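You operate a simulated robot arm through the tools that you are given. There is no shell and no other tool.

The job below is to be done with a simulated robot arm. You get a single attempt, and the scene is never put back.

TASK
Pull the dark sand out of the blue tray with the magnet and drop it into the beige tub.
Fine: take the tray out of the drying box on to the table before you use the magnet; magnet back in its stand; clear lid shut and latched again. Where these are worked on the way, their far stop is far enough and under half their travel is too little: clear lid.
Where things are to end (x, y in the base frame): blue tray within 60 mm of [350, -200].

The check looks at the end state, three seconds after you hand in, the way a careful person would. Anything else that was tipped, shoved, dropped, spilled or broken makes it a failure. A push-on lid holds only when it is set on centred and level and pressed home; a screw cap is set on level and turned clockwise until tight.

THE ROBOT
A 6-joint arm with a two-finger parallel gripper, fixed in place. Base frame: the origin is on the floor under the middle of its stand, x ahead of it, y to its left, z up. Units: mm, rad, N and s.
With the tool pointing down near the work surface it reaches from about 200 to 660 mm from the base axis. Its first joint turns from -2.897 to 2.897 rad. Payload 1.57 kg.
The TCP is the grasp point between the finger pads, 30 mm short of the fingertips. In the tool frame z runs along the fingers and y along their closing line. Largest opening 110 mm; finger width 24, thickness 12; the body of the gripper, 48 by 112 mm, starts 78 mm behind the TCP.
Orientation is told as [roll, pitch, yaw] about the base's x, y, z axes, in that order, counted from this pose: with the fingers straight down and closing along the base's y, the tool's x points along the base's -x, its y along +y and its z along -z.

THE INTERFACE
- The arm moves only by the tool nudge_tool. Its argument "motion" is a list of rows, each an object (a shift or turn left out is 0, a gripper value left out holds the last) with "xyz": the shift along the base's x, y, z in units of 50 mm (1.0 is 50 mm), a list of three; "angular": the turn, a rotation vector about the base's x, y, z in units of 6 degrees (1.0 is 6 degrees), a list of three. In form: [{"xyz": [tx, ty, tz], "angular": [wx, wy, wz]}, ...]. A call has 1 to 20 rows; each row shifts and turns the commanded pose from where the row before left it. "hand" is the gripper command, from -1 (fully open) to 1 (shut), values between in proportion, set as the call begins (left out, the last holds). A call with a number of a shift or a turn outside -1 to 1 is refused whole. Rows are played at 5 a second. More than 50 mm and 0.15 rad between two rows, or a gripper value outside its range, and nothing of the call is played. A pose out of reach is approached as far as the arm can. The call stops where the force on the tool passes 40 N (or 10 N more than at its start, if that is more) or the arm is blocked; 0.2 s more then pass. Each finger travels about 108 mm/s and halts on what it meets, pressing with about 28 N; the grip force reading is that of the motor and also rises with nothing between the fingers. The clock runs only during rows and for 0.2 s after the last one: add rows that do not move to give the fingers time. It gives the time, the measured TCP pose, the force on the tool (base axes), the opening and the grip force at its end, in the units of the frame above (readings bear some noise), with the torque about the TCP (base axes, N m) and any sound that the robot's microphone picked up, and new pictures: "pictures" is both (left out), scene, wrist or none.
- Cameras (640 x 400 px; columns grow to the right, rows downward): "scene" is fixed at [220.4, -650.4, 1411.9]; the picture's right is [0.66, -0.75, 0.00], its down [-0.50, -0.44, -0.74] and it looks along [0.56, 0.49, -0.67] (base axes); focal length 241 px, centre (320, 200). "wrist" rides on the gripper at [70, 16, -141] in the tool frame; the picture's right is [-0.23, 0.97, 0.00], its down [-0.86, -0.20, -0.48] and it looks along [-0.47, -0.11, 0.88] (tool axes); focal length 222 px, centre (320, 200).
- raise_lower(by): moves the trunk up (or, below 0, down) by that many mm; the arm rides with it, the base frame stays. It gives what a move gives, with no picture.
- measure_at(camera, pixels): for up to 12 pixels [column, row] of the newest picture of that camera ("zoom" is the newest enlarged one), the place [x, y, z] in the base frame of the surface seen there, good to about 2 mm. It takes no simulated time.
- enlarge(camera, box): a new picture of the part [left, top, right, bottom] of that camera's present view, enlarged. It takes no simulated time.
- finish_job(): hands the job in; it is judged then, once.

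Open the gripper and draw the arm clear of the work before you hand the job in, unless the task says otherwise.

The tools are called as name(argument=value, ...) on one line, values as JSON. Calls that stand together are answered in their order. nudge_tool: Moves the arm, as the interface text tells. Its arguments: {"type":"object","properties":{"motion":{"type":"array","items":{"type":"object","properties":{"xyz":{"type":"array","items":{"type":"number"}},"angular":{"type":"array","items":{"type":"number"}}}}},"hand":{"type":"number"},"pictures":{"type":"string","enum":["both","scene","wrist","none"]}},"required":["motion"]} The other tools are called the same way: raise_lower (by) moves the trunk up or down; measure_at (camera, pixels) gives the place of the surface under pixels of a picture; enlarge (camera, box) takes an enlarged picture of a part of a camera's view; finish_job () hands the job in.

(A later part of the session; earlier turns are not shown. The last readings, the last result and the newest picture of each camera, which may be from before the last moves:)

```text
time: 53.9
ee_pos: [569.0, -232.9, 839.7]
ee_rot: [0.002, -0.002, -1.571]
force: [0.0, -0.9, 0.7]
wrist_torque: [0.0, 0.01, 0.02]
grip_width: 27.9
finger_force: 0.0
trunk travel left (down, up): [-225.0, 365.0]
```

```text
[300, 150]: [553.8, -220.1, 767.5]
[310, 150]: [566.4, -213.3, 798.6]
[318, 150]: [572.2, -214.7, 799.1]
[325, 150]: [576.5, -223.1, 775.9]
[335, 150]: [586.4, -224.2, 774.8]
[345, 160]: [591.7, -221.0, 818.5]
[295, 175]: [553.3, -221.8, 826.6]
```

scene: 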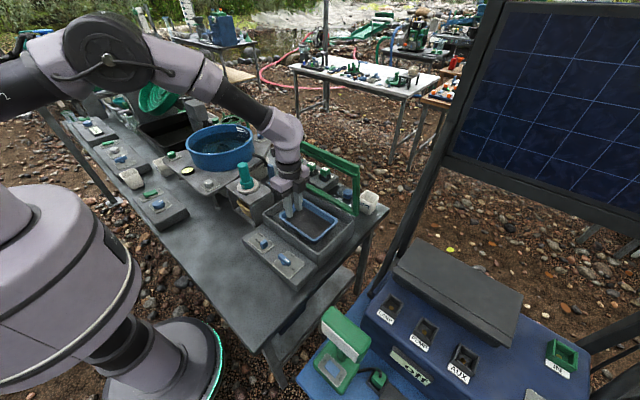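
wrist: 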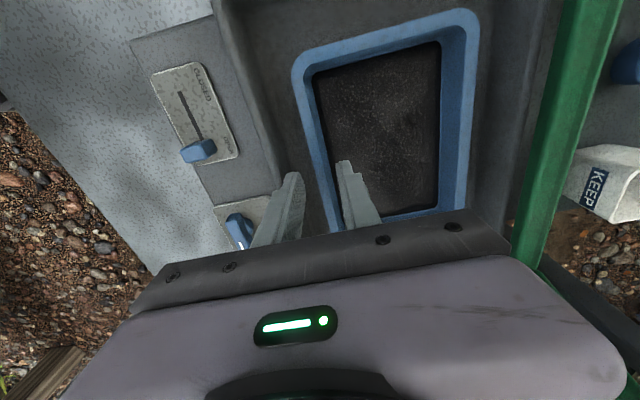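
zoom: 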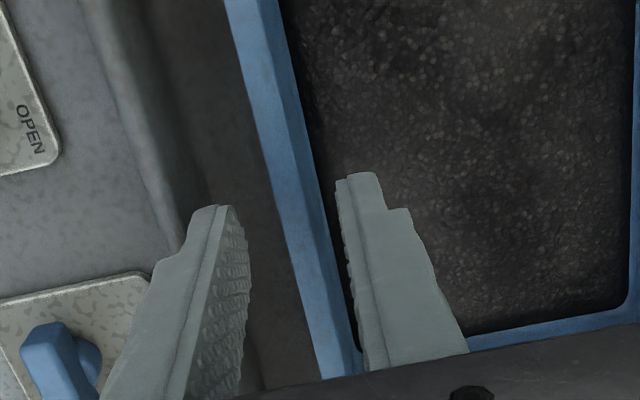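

Alignment is good: wall at x 565–574 between the fingers. I lower the last 29 mm (tips at z≈780, sand at 775) and close.

nudge_tool(motion=[{"xyz": [0, 0, -0.3]}, {"xyz": [0, 0, -0.28]}, {"xyz": [0, 0, 0]}], pictures="none")

nudge_tool(motion=[{"xyz": [0, 0, 0]}, {"xyz": [0, 0, 0]}, {"xyz": [0, 0, 0]}], hand=1, pictures="both")

```text
time: 54.7
ee_pos: [568.9, -233.2, 810.4]
ee_rot: [0.001, -0.001, -1.571]
force: [-0.1, -0.2, -0.3]
wrist_torque: [0.01, 0.02, -0.01]
grip_width: 27.8
finger_force: 0.1
trunk travel left (down, up): [-225.0, 365.0]
```

```text
time: 55.5
ee_pos: [569.3, -233.5, 809.9]
ee_rot: [0.002, -0.002, -1.571]
force: [0.6, -0.9, 3.0]
wrist_torque: [-0.04, -0.55, -0.02]
grip_width: 5.1
finger_force: 25.7
trunk travel left (down, up): [-225.0, 365.0]
```

scene: 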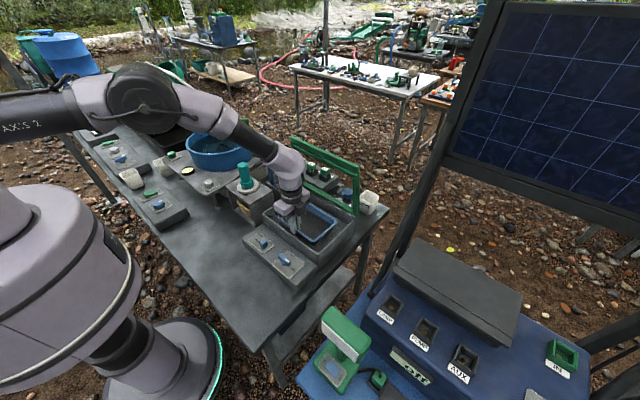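
wrist: 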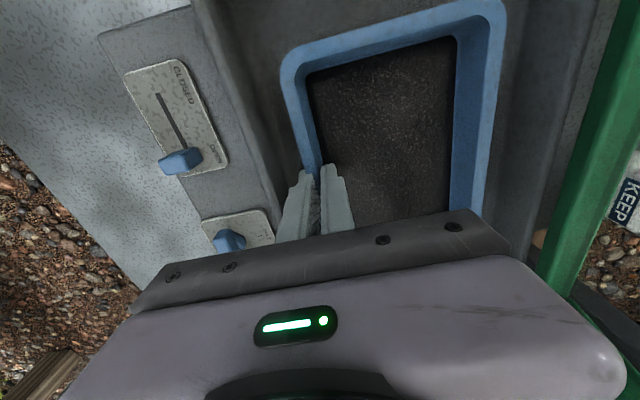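

The wall is gripped (5.1 mm). I lift slowly by 15 mm and check for tilt.

nudge_tool(motion=[{"xyz": [0, 0, 0.08]}, {"xyz": [0, 0, 0.1]}, {"xyz": [0, 0, 0.12]}, {"xyz": [0, 0, 0]}, {"xyz": [0, 0, 0]}], pictures="both")

measure_at(camera="wrist", pixels=[[293, 90], [300, 140], [380, 30], [480, 20], [490, 100], [485, 180], [375, 120]])

```text
time: 56.7
ee_pos: [570.3, -234.2, 826.3]
ee_rot: [0.001, -0.001, -1.571]
force: [0.2, 0.7, -1.9]
wrist_torque: [0.02, 0.12, 0.0]
grip_width: 3.6
finger_force: 24.3
trunk travel left (down, up): [-225.0, 365.0]
```

scene: 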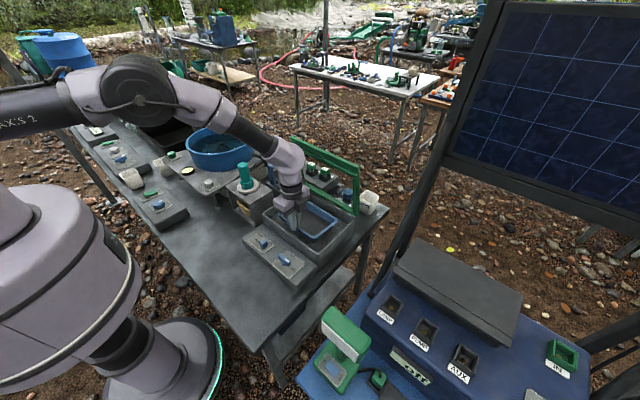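
wrist: 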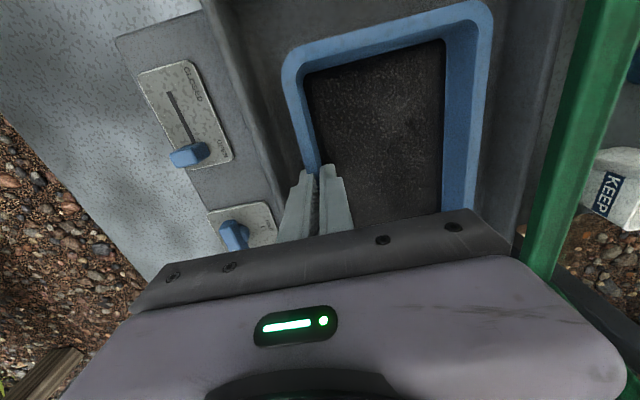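

```text
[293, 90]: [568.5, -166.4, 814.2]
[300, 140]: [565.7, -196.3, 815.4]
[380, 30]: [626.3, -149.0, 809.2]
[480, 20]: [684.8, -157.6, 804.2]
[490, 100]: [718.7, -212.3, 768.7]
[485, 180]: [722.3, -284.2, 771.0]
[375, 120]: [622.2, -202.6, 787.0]
```

The tray lifts with its rear about 11 mm low (≈5°). I counter-tilt the tool about y by −5.4° and check that it's stable.

nudge_tool(motion=[{"xyz": [0, 0, 0.1], "angular": [0, -0.3, 0]}, {"xyz": [0, 0, 0.1], "angular": [0, -0.3, 0]}, {"xyz": [0, 0, 0.1], "angular": [0, -0.3, 0]}, {"xyz": [0, 0, 0]}, {"xyz": [0, 0, 0]}], pictures="both")

measure_at(camera="wrist", pixels=[[293, 90], [300, 140], [380, 30], [480, 20], [470, 100], [465, 180], [375, 120]])

```text
time: 57.9
ee_pos: [569.5, -234.0, 842.4]
ee_rot: [0.096, -0.001, -1.571]
force: [0.8, 0.1, -2.0]
wrist_torque: [0.02, 0.11, 0.02]
grip_width: 3.8
finger_force: 24.6
trunk travel left (down, up): [-225.0, 365.0]
```

scene: 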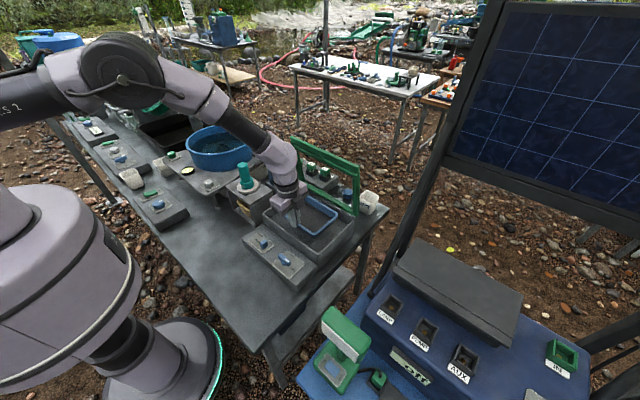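
wrist: 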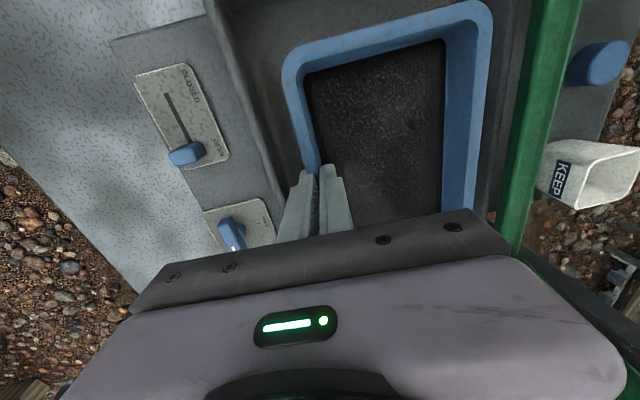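

```text
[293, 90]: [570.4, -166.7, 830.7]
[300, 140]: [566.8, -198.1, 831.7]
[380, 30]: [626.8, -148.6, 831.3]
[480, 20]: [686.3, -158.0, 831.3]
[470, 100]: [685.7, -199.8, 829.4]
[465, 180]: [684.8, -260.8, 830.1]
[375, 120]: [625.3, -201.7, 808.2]
```

The tray is level now (rim ≈831 all round). I raise it 50 mm to clear the box wall and lid, then check again.

nudge_tool(motion=[{"xyz": [0, 0, 0.15]}, {"xyz": [-0.02, 0, 0.2]}, {"xyz": [-0.04, 0, 0.25]}, {"xyz": [-0.04, 0, 0.25]}, {"xyz": [-0.04, 0, 0.15]}, {"xyz": [0, 0, 0]}], pictures="both")

measure_at(camera="wrist", pixels=[[293, 90], [300, 140], [380, 30], [480, 20], [470, 100], [465, 180], [375, 120]])

```text
time: 59.3
ee_pos: [563.2, -233.4, 891.5]
ee_rot: [0.096, -0.001, -1.57]
force: [0.4, -0.2, -2.2]
wrist_torque: [0.0, 0.15, 0.02]
grip_width: 3.6
finger_force: 24.5
trunk travel left (down, up): [-225.0, 365.0]
```

scene: 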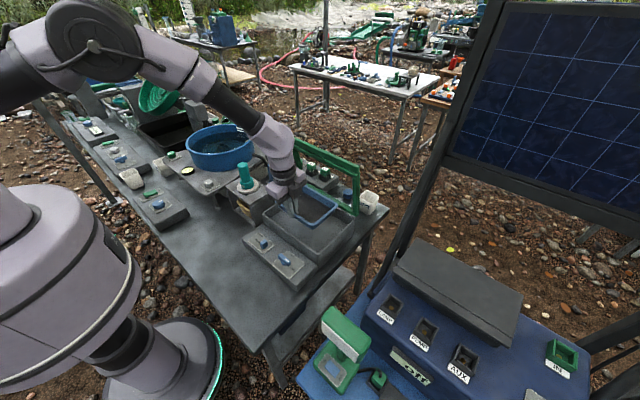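
wrist: 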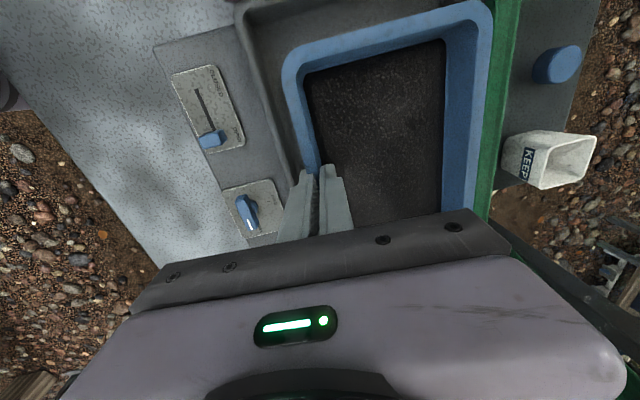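

```text
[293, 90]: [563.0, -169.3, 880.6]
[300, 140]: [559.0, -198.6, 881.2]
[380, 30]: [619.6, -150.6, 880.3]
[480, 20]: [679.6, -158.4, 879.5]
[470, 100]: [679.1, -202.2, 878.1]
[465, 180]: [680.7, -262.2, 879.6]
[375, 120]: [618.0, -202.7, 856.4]
```

Level and stable at rim z≈880. I carry it slowly toward the spot at (350,−200), tray centre being 60 mm ahead of the TCP.

nudge_tool(motion=[{"xyz": [-0.12, 0.017, 0]}, {"xyz": [-0.2, 0.03, 0]}, {"xyz": [-0.28, 0.034, 0]}, {"xyz": [-0.3, 0.036, 0]}, {"xyz": [-0.3, 0.036, 0]}, {"xyz": [-0.3, 0.036, 0]}, {"xyz": [-0.3, 0.036, 0]}, {"xyz": [-0.3, 0.036, 0]}, {"xyz": [-0.3, 0.036, 0]}, {"xyz": [-0.3, 0.036, 0]}, {"xyz": [-0.3, 0.036, 0]}, {"xyz": [-0.3, 0.036, 0]}, {"xyz": [-0.3, 0.036, 0]}, {"xyz": [-0.3, 0.036, 0]}, {"xyz": [-0.3, 0.036, 0]}, {"xyz": [-0.3, 0.036, 0]}, {"xyz": [-0.3, 0.036, 0]}, {"xyz": [-0.3, 0.036, 0]}, {"xyz": [-0.25, 0.03, 0]}, {"xyz": [-0.1, 0.01, 0]}], pictures="both")

```text
time: 63.5
ee_pos: [290.6, -200.0, 891.3]
ee_rot: [0.095, -0.001, -1.57]
force: [0.2, 0.2, -2.3]
wrist_torque: [0.01, 0.12, -0.01]
grip_width: 3.6
finger_force: 24.7
trunk travel left (down, up): [-225.0, 365.0]
```

scene: 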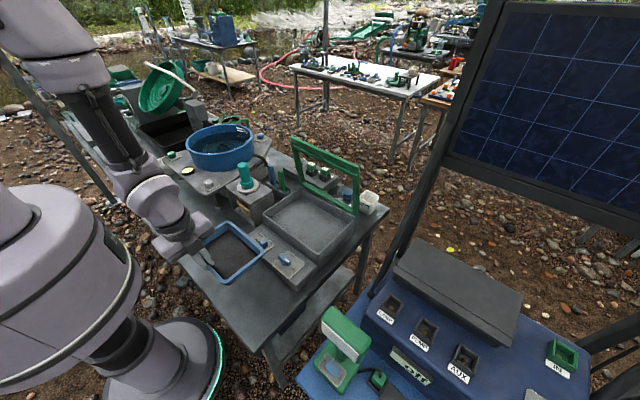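
wrist: 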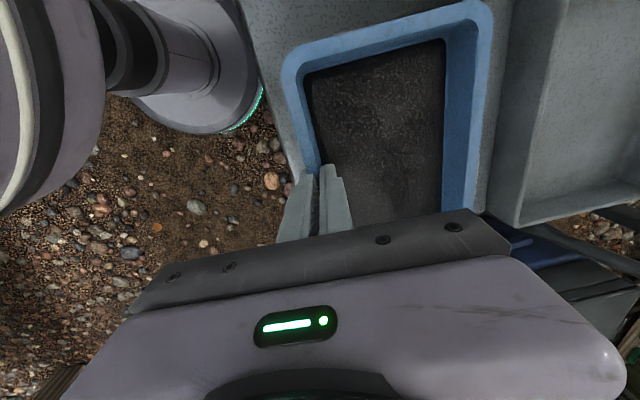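

The tray hovers over the target. I lower it 115 mm, then check levelness before touching down.

nudge_tool(motion=[{"xyz": [0, 0, -0.2]}, {"xyz": [0, 0, -0.3]}, {"xyz": [0, 0, -0.35]}, {"xyz": [0, 0, -0.35]}, {"xyz": [0, 0, -0.35]}, {"xyz": [0, 0, -0.35]}, {"xyz": [0, 0, -0.25]}, {"xyz": [0, 0, -0.15]}, {"xyz": [0, 0, 0]}], pictures="both")

measure_at(camera="wrist", pixels=[[293, 90], [300, 140], [380, 30], [480, 20], [470, 100], [465, 180], [375, 120]])

```text
time: 65.5
ee_pos: [289.5, -201.0, 775.7]
ee_rot: [0.097, -0.001, -1.572]
force: [0.0, -0.4, -2.2]
wrist_torque: [0.02, 0.08, -0.02]
grip_width: 3.7
finger_force: 24.8
trunk travel left (down, up): [-225.0, 365.0]
```

scene: 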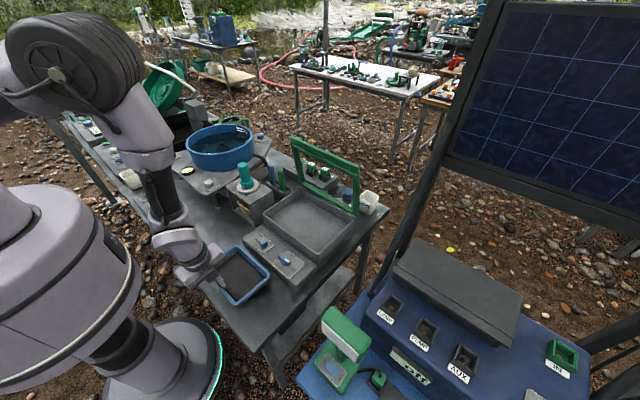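
wrist: 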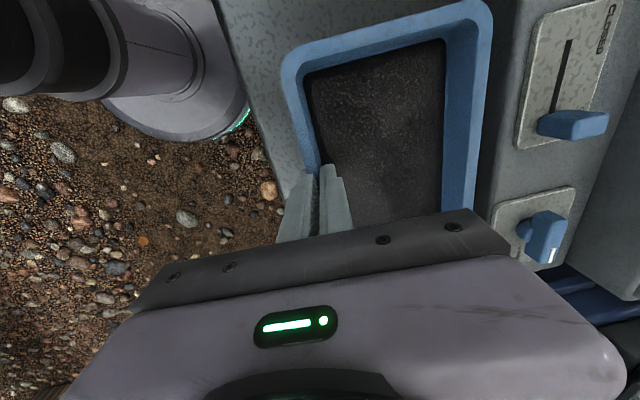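

```text
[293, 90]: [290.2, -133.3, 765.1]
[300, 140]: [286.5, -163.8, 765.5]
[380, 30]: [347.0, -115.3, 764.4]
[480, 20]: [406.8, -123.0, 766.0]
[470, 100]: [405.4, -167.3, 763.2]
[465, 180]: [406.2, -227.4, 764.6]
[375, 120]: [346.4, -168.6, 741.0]
```

Rim at ≈765, so the base is about 12 mm above the table. I lower in small steps until it touches.

nudge_tool(motion=[{"xyz": [0, 0, -0.06]}, {"xyz": [0, 0, -0.06]}, {"xyz": [0, 0, -0.06]}, {"xyz": [0, 0, -0.04]}, {"xyz": [0, 0, 0]}], pictures="wrist")

measure_at(camera="wrist", pixels=[[293, 90], [300, 140], [380, 30], [480, 20], [470, 100], [465, 180], [375, 120]])

```text
time: 66.7
ee_pos: [290.3, -201.4, 764.7]
ee_rot: [0.096, 0.0, -1.572]
force: [-0.4, 0.6, -2.3]
wrist_torque: [0.01, 0.13, 0.0]
grip_width: 3.6
finger_force: 24.4
trunk travel left (down, up): [-225.0, 365.0]
```

wrist: 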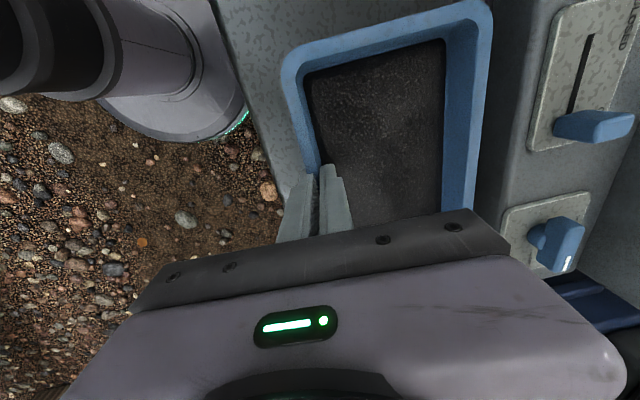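

```text
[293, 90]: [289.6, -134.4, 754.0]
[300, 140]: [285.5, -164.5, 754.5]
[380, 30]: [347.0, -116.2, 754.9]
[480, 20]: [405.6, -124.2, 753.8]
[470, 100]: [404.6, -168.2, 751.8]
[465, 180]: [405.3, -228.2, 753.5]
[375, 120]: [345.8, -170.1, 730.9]
```

Nearly touching (rim 754, resting expected ≈753). I lower 2 mm more and see the load transfer.

nudge_tool(motion=[{"xyz": [0, 0, -0.03]}, {"xyz": [0, 0, -0.02]}, {"xyz": [0, 0, 0]}], pictures="none")

```text
time: 67.5
ee_pos: [290.4, -200.1, 763.7]
ee_rot: [0.095, -0.001, -1.572]
force: [0.1, 0.7, 19.1]
wrist_torque: [0.11, 0.01, -0.06]
grip_width: 3.6
finger_force: 24.4
trunk travel left (down, up): [-225.0, 365.0]
```

It has touched down (+19 N). I ease up 1 mm and open the fingers, then rise.

nudge_tool(motion=[{"xyz": [0, 0, 0.025]}, {"xyz": [0, 0, 0]}], pictures="none")

nudge_tool(motion=[{"xyz": [0, 0, 0.02]}, {"xyz": [0, 0, 0.02]}, {"xyz": [0, 0, 0.3]}, {"xyz": [0, 0, 0.6]}, {"xyz": [0, 0, 0.8]}, {"xyz": [0, 0, 0.8]}, {"xyz": [0, 0, 0]}], hand=0.49, pictures="both")

```text
time: 68.1
ee_pos: [290.3, -201.5, 763.9]
ee_rot: [0.097, 0.001, -1.57]
force: [0.5, -0.4, -2.8]
wrist_torque: [-0.01, 0.12, 0.0]
grip_width: 3.6
finger_force: 24.2
trunk travel left (down, up): [-225.0, 365.0]
```

```text
time: 69.7
ee_pos: [290.2, -202.5, 890.6]
ee_rot: [0.095, -0.002, -1.572]
force: [0.6, 0.0, -0.6]
wrist_torque: [0.01, 0.07, -0.02]
grip_width: 28.1
finger_force: 0.0
trunk travel left (down, up): [-225.0, 365.0]
```

scene: 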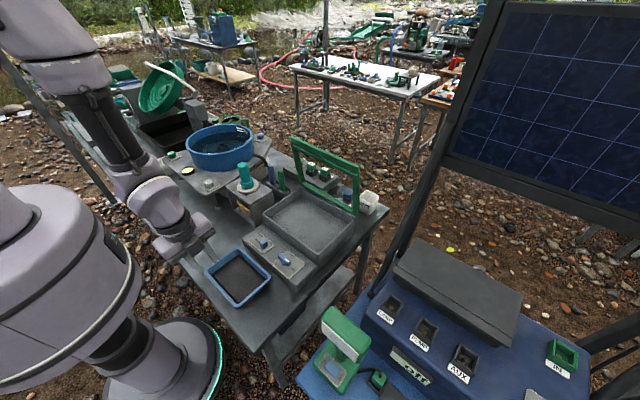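
wrist: 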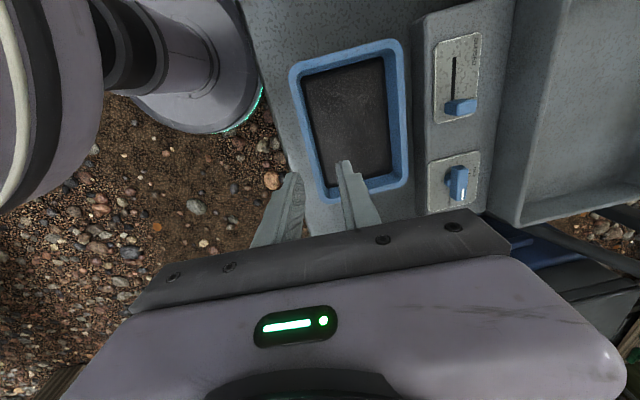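

The tray rests at about (350,−202). Next I study the magnet and its stand, zooming at (246,178) in the scene and measuring.

enlarge(camera="scene", box=[225, 150, 285, 225])

measure_at(camera="zoom", pixels=[[210, 80], [195, 80], [235, 80], [215, 130], [230, 160], [215, 175], [260, 170], [240, 210], [270, 200], [175, 210], [190, 270], [230, 320]])

nudge_tool(motion=[{"xyz": [0, 0.3, 0.5], "angular": [0, 0.9, 0]}, {"xyz": [0.2, 0.5, 0.6]}, {"xyz": [0.2, 0.5, 0.6]}, {"xyz": [0.2, 0.5, 0.6]}, {"xyz": [0, 0, 0]}], hand=-0.2, pictures="both")

```text
5.33 times, centred on (255, 188) of scene
```

zoom: 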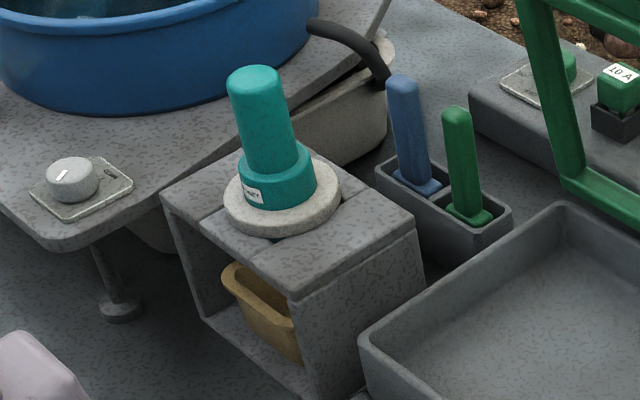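

```text
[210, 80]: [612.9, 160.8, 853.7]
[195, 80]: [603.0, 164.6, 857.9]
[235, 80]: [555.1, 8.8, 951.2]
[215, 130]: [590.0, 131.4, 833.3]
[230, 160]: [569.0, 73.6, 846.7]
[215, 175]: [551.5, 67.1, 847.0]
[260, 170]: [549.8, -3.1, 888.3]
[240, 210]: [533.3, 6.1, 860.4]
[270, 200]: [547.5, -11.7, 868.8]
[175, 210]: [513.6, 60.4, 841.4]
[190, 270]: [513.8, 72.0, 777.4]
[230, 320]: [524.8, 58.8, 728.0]
```

```text
time: 70.9
ee_pos: [323.7, -114.1, 988.5]
ee_rot: [0.077, 0.026, -1.57]
force: [0.0, -0.2, 1.0]
wrist_torque: [0.0, 0.01, -0.01]
grip_width: 66.2
finger_force: 0.0
out of reach, approached as far as the arm can: row 1
trunk travel left (down, up): [-225.0, 365.0]
```

scene: 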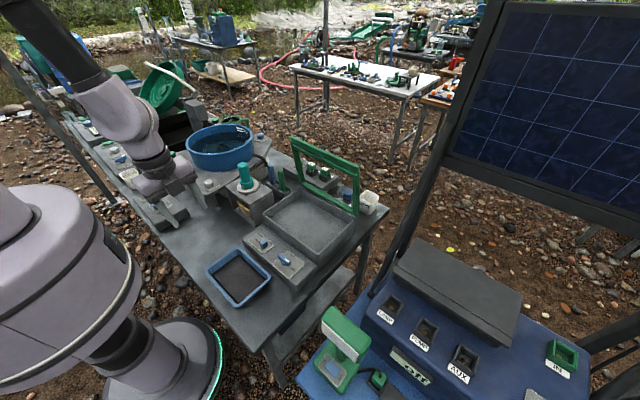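
wrist: 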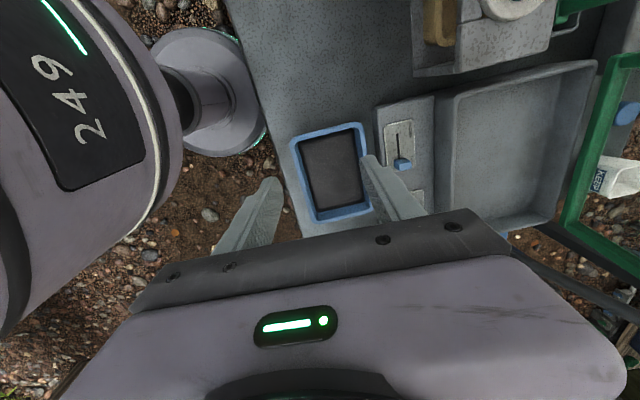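

The arm pose kept a slight tilt; I correct it, rotate back to yaw 0 and move to a viewing pose above the magnet.

nudge_tool(motion=[{"xyz": [0.4, 0.1, 0.3], "angular": [-0.25, 0.735, 0]}, {"xyz": [0.27, 0.14, 0.12], "angular": [0, 0, 1]}, {"xyz": [0.27, 0.14, 0.12], "angular": [0, 0, 1]}, {"xyz": [0.27, 0.14, 0.12], "angular": [0, 0, 1]}, {"xyz": [0.27, 0.14, 0.12], "angular": [0, 0, 1]}, {"xyz": [0.27, 0.14, 0.12], "angular": [0, 0, 1]}, {"xyz": [0.27, 0.14, 0.12], "angular": [0, 0, 1]}, {"xyz": [0.27, 0.14, 0.12], "angular": [0, 0, 1]}, {"xyz": [0.27, 0.14, 0.12], "angular": [0, 0, 1]}, {"xyz": [0.27, 0.14, 0.12], "angular": [0, 0, 1]}, {"xyz": [0.2, 0.14, 0], "angular": [0, 0, 1]}, {"xyz": [0.2, 0.14, 0], "angular": [0, 0, 1]}, {"xyz": [0.2, 0.14, 0], "angular": [0, 0, 1]}, {"xyz": [0.2, 0.14, 0], "angular": [0, 0, 1]}, {"xyz": [0.2, 0.1, 0], "angular": [0, 0, 1]}, {"xyz": [0.2, 0, 0], "angular": [0, 0, 1]}, {"xyz": [0, 0, 0]}], hand=-0.2, pictures="both")

enlarge(camera="wrist", box=[220, 60, 460, 240])

```text
time: 74.5
ee_pos: [525.3, -12.3, 1058.6]
ee_rot: [0.001, 0.0, 0.003]
force: [0.4, -0.1, -0.7]
wrist_torque: [0.0, 0.02, -0.02]
grip_width: 66.1
finger_force: 0.1
trunk travel left (down, up): [-225.0, 365.0]
```

scene: 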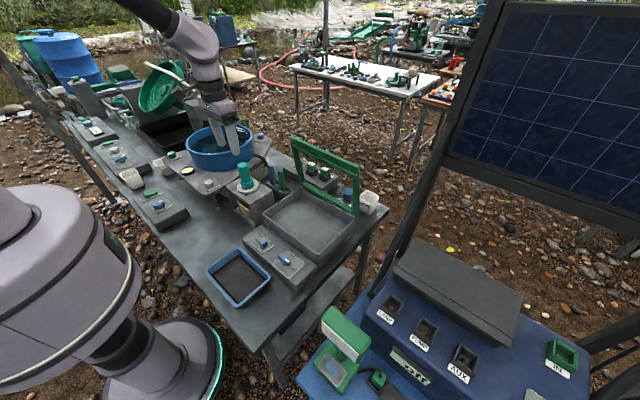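
wrist: 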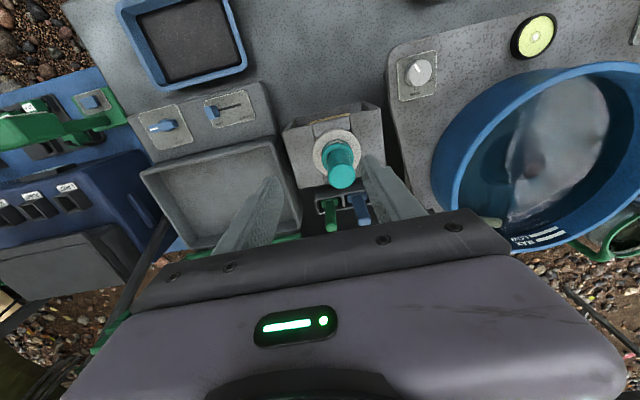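

```text
2.22 times, centred on (340, 150) of wrist
```

zoom: 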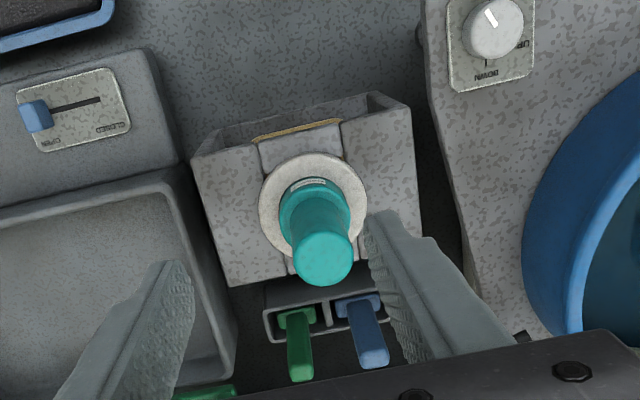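

I zoom in on the magnet and measure its axis, diameters and the disc.

enlarge(camera="wrist", box=[280, 90, 400, 200])

measure_at(camera="zoom", pixels=[[280, 365], [330, 370], [380, 365], [330, 340], [330, 395], [220, 210], [430, 220], [320, 175], [230, 250], [420, 270], [320, 160], [265, 120]])

```text
3.64 times, centred on (340, 145) of wrist
```

zoom: 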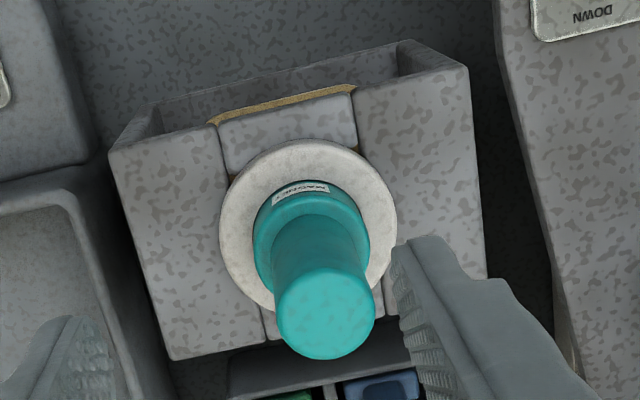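

```text
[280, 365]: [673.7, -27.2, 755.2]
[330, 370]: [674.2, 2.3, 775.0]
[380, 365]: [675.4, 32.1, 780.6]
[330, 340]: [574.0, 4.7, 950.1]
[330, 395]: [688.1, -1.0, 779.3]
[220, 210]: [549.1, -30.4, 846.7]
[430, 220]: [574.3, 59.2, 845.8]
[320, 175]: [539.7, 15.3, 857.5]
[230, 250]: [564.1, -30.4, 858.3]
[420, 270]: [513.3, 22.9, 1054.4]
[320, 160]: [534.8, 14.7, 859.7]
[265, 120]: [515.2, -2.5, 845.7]
```

I measure the handle's top circle centred near (325,313) in the zoom and the disc's edges.

measure_at(camera="zoom", pixels=[[282, 312], [325, 312], [370, 312], [325, 272], [325, 352], [225, 235], [392, 225], [305, 145], [275, 210], [350, 200], [258, 230], [365, 235]])

measure_at(camera="zoom", pixels=[[265, 150], [215, 120], [355, 95], [340, 150], [300, 100], [230, 100], [270, 330], [170, 355], [120, 150], [470, 70], [180, 110], [400, 60]])

```text
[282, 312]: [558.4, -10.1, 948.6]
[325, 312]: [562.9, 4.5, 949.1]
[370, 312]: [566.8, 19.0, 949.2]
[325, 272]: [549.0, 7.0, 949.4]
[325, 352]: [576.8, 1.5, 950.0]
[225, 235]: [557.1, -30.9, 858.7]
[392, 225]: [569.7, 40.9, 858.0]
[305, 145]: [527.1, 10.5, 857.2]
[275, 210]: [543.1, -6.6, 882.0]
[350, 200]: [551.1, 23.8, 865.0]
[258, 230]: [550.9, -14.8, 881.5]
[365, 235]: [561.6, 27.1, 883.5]
```

```text
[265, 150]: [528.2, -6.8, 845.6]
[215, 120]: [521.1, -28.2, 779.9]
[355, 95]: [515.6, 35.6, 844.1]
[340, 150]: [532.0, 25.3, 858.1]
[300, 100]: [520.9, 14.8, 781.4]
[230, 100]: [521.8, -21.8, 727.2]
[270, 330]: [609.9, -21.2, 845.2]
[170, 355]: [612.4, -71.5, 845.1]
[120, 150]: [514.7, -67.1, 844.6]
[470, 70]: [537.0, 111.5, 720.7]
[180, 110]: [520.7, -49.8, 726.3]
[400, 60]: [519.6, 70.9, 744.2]
```

Handle: centre (562.5, 4.5), Ø≈31, top z 949; collar top z≈883; a Ø72 disc at z≈858 rests over a hole above the tub. I move over the handle and lower so the tips stop above the collar.

nudge_tool(motion=[{"xyz": [0.37, 0.16, 0]}, {"xyz": [0.37, 0.17, 0]}, {"xyz": [0, 0, -0.7]}, {"xyz": [0, 0, -0.7]}, {"xyz": [0, 0, -0.7]}, {"xyz": [0, 0, 0]}], hand=-0.2, pictures="both")

enlarge(camera="wrist", box=[220, 60, 460, 240])

```text
time: 75.9
ee_pos: [562.7, 1.3, 953.3]
ee_rot: [0.001, -0.002, 0.001]
force: [0.1, -0.3, 0.6]
wrist_torque: [0.01, 0.01, 0.01]
grip_width: 66.0
finger_force: 0.0
trunk travel left (down, up): [-225.0, 365.0]
```

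scene: 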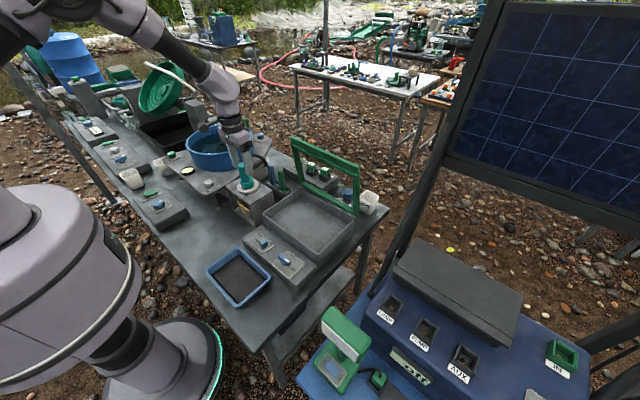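
wrist: 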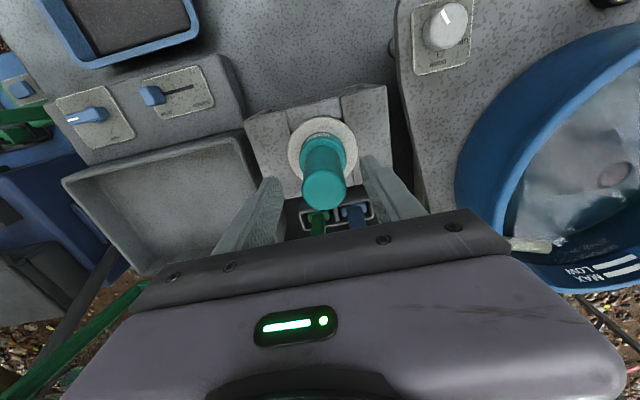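

```text
2.22 times, centred on (340, 150) of wrist
```

zoom: 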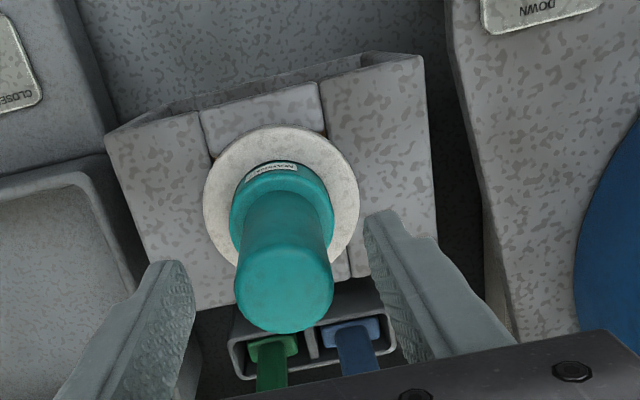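

I re-measure the handle's centre from here before the final lowering.

measure_at(camera="zoom", pixels=[[240, 280], [284, 285], [328, 280], [284, 245], [284, 325], [250, 180], [320, 170], [285, 130], [215, 190], [352, 190]])

```text
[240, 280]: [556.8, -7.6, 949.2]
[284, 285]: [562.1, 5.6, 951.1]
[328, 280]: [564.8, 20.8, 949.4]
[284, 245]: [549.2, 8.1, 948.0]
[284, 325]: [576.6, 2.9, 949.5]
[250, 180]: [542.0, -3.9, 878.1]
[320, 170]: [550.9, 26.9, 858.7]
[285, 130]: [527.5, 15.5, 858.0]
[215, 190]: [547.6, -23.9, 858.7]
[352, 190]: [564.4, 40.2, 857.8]
```

Handle centre is (562, 6). I shift +4 mm in y, lower 28 mm and close on the handle.

nudge_tool(motion=[{"xyz": [0, 0.08, 0]}, {"xyz": [0, 0, -0.28]}, {"xyz": [0, 0, -0.28]}, {"xyz": [0, 0, 0]}], hand=-0.2, pictures="none")

nudge_tool(motion=[{"xyz": [0, 0, 0]}, {"xyz": [0, 0, 0]}, {"xyz": [0, 0, 0]}, {"xyz": [0, 0, 0]}], hand=1, pictures="both")

```text
time: 76.9
ee_pos: [562.0, 7.0, 926.2]
ee_rot: [-0.001, 0.0, 0.001]
force: [0.2, -0.1, -0.4]
wrist_torque: [0.01, -0.02, -0.03]
grip_width: 65.9
finger_force: 0.0
trunk travel left (down, up): [-225.0, 365.0]
```

```text
time: 77.9
ee_pos: [561.9, 5.8, 925.7]
ee_rot: [0.001, -0.003, 0.0]
force: [0.4, -0.6, -0.1]
wrist_torque: [-0.16, -0.02, 0.0]
grip_width: 33.1
finger_force: 28.2
trunk travel left (down, up): [-225.0, 365.0]
```

scene: 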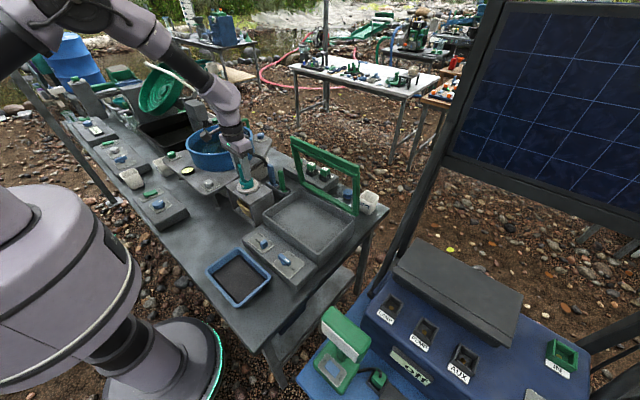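
wrist: 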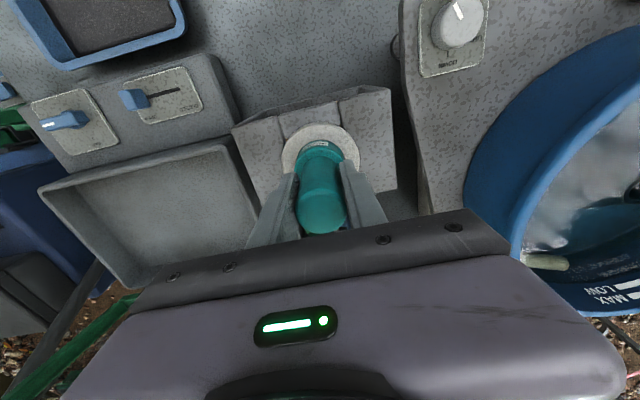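

The handle is gripped (33.1 mm) at TCP (561.9, 5.8, 925.7), which I note for the return. I lift 20 mm and see what comes with it.

nudge_tool(motion=[{"xyz": [0, 0, 0.1]}, {"xyz": [0, 0, 0.15]}, {"xyz": [0, 0, 0.15]}, {"xyz": [0, 0, 0]}], pictures="both")

enlarge(camera="wrist", box=[220, 60, 420, 240])

enlarge(camera="scene", box=[215, 130, 295, 220])

```text
time: 78.9
ee_pos: [562.0, 6.6, 945.7]
ee_rot: [0.0, -0.003, 0.001]
force: [0.7, 0.9, -2.9]
wrist_torque: [0.04, 0.01, 0.0]
grip_width: 33.3
finger_force: 28.5
trunk travel left (down, up): [-225.0, 365.0]
```

scene: 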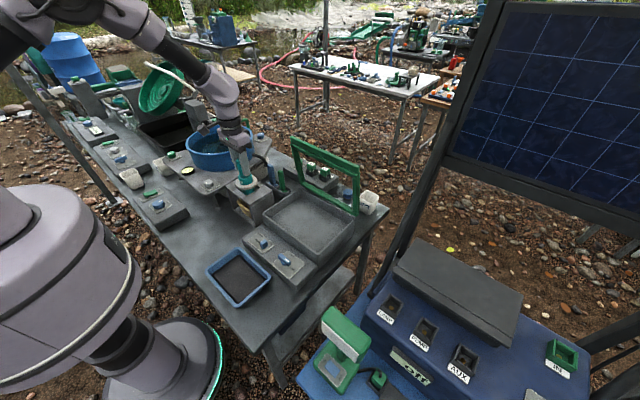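
wrist: 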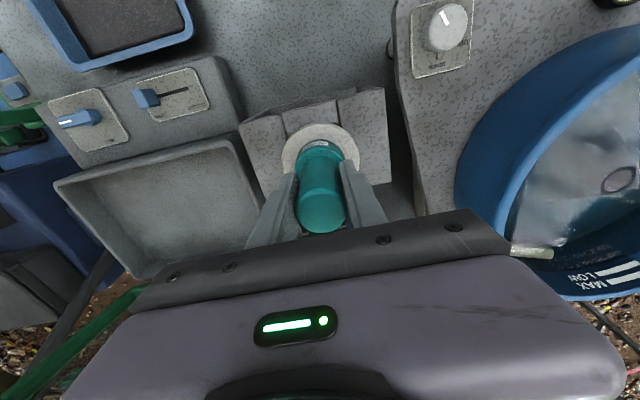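

```text
2.22 times, centred on (320, 150) of wrist
```

zoom: 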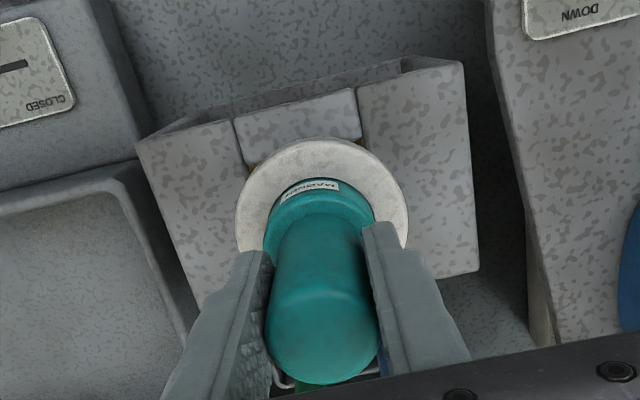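

```text
4.44 times, centred on (255, 175) of scene
```

zoom: 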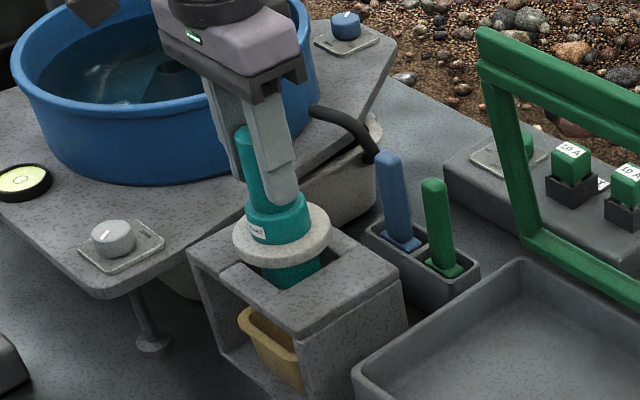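

The disc rises with the magnet, and a teal lower body hangs beneath it. I lift another 70 mm and inspect.

nudge_tool(motion=[{"xyz": [0, 0, 0.35]}, {"xyz": [0, 0, 0.35]}, {"xyz": [0, 0, 0.35]}, {"xyz": [0, 0, 0.35]}, {"xyz": [0, 0, 0]}], pictures="both")

enlarge(camera="scene", box=[215, 120, 295, 220])

measure_at(camera="zoom", pixels=[[310, 230], [300, 260], [320, 290], [290, 300], [320, 310], [340, 240], [290, 340], [330, 340], [250, 310], [380, 300], [270, 240], [260, 370]])

```text
time: 80.1
ee_pos: [562.1, 7.5, 1015.8]
ee_rot: [0.002, -0.002, 0.0]
force: [-0.6, 0.4, -3.1]
wrist_torque: [0.05, 0.01, -0.01]
grip_width: 33.1
finger_force: 28.2
trunk travel left (down, up): [-225.0, 365.0]
```

scene: 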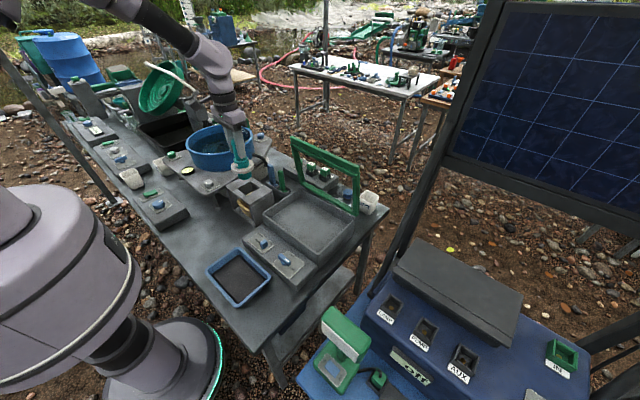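
wrist: 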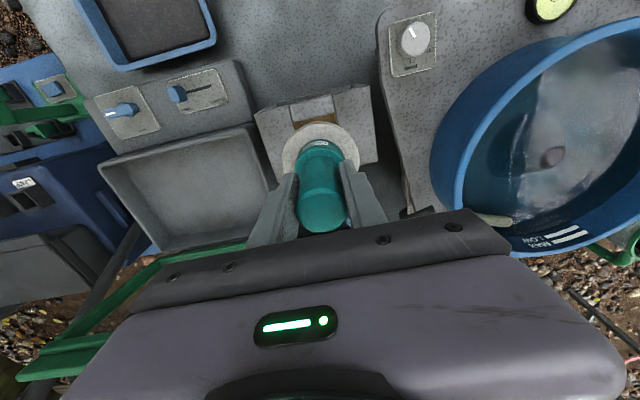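

```text
4.00 times, centred on (255, 170) of scene
```

zoom: 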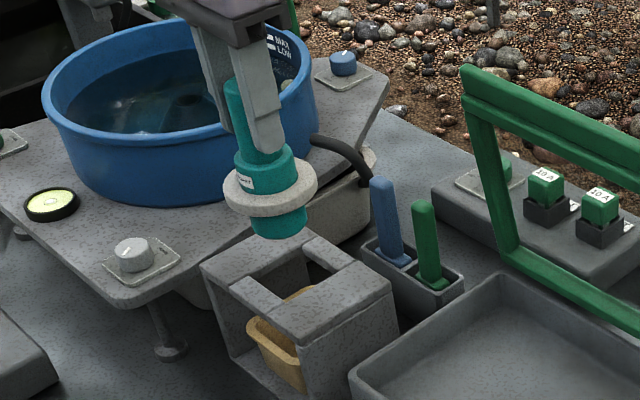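

```text
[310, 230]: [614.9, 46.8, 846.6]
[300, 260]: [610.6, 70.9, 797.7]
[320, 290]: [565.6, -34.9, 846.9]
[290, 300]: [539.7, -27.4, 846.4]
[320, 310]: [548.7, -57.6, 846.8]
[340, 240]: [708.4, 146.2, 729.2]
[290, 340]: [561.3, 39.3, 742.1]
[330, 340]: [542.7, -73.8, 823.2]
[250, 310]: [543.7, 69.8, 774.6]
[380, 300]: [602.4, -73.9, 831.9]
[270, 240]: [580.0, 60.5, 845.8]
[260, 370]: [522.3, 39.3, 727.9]
```

The stand has a square hole with the beige tub right below it. I measure the magnet's parts now hanging from the gripper.

measure_at(camera="zoom", pixels=[[245, 200], [270, 207], [300, 190], [270, 215], [280, 222], [280, 232], [280, 237], [265, 165], [262, 150], [240, 110], [260, 170], [285, 175]])

enlarge(camera="scene", box=[235, 140, 275, 200])

```text
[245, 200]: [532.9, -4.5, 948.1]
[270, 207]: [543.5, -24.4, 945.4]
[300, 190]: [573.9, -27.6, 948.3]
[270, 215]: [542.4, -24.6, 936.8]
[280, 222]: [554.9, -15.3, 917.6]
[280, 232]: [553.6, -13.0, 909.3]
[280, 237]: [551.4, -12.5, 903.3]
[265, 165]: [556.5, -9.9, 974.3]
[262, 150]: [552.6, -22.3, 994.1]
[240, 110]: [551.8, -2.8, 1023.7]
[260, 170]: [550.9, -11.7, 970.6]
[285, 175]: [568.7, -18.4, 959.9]
```

```text
6.67 times, centred on (255, 170) of scene
```

zoom: 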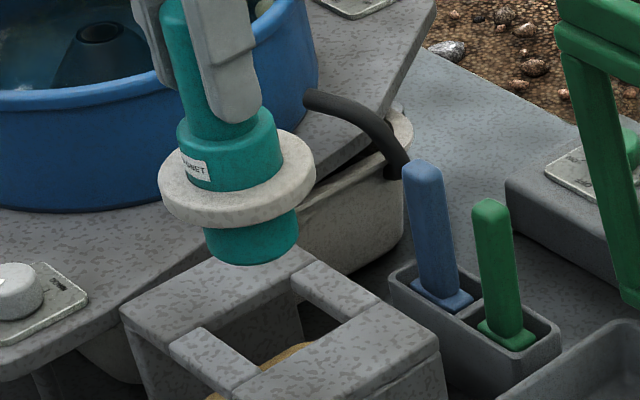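

The magnet is a teal cylinder with a white ring flange; its bottom face is about 113 mm below the TCP. I carry it over the tray at a safe height.

nudge_tool(motion=[{"xyz": [-0.3, -0.3, 0]}, {"xyz": [-0.5, -0.5, 0]}, {"xyz": [-0.6, -0.6, -0.1]}, {"xyz": [-0.6, -0.6, -0.1]}, {"xyz": [-0.6, -0.6, -0.1]}, {"xyz": [-0.6, -0.6, -0.2]}, {"xyz": [-0.5, -0.5, -0.3]}, {"xyz": [-0.4, -0.35, -0.4]}, {"xyz": [-0.14, -0.1, -0.4]}, {"xyz": [0, 0, 0]}], pictures="both")

enlarge(camera="scene", box=[185, 200, 305, 320])

```text
time: 82.3
ee_pos: [350.3, -200.3, 934.1]
ee_rot: [-0.002, -0.003, 0.001]
force: [0.5, -0.2, -2.2]
wrist_torque: [-0.04, 0.01, 0.03]
grip_width: 33.5
finger_force: 28.2
trunk travel left (down, up): [-225.0, 365.0]
```

scene: 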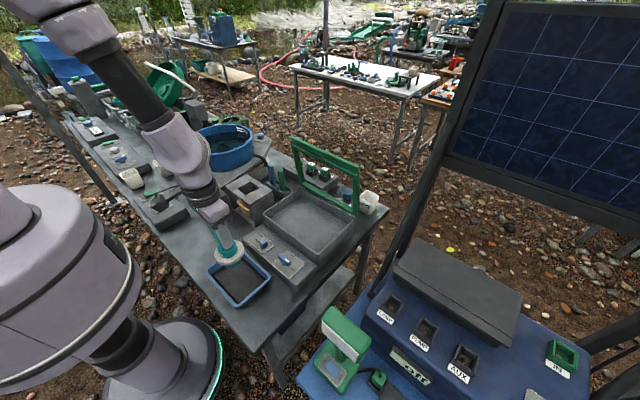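
wrist: 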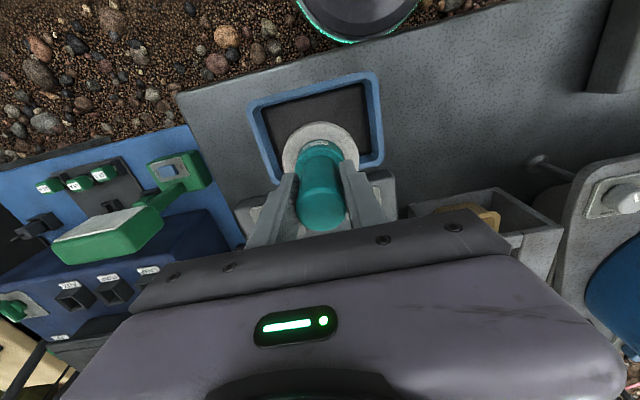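

```text
3.33 times, centred on (245, 260) of scene
```

zoom: 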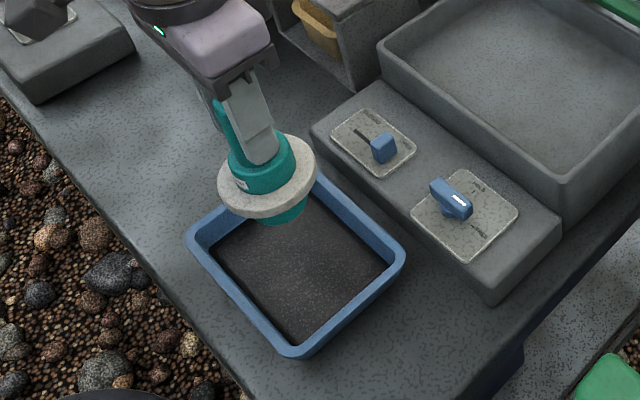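

The magnet hovers over the tray centre. I lower it until its face is about 4 mm above the sand and look.

nudge_tool(motion=[{"xyz": [0, 0, -0.5]}, {"xyz": [0, 0, -0.6]}, {"xyz": [0, 0, -0.5]}, {"xyz": [0, 0, -0.12]}, {"xyz": [0, 0, 0]}, {"xyz": [0, 0, 0]}], pictures="both")

enlarge(camera="scene", box=[195, 210, 285, 310])

measure_at(camera="zoom", pixels=[[300, 260], [260, 250], [330, 300], [400, 270], [300, 200], [330, 180]])

```text
time: 83.7
ee_pos: [351.4, -200.4, 849.8]
ee_rot: [0.002, -0.002, 0.002]
force: [-0.7, -0.3, -3.8]
wrist_torque: [-0.03, -0.01, -0.02]
grip_width: 33.3
finger_force: 28.1
trunk travel left (down, up): [-225.0, 365.0]
```

scene: 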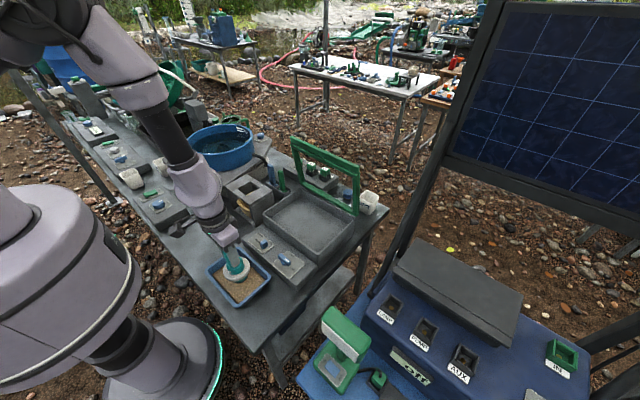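
wrist: 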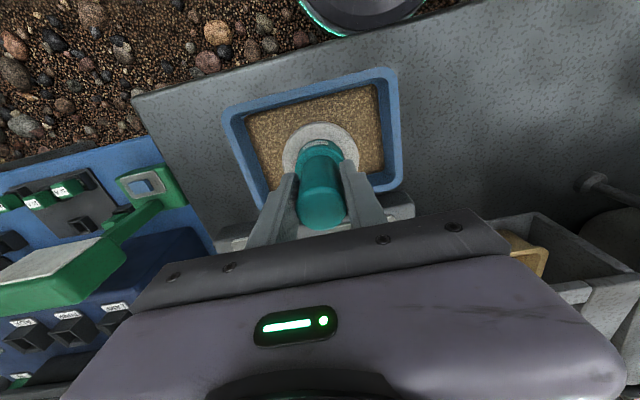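

```text
4.00 times, centred on (240, 260) of scene
```

zoom: 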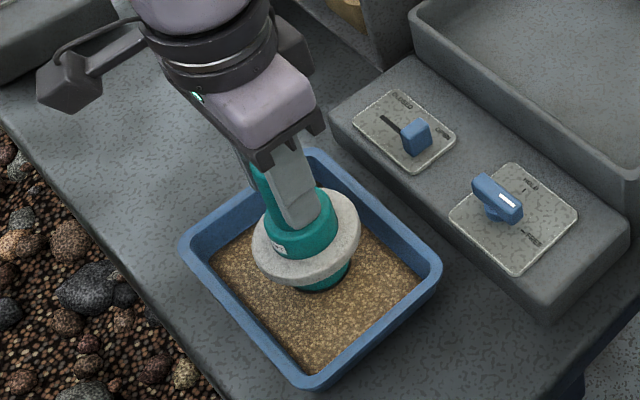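

```text
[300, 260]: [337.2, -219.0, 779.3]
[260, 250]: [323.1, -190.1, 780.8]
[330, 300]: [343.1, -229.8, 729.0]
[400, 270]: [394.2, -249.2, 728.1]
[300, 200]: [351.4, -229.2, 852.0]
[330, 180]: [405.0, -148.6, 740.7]
```

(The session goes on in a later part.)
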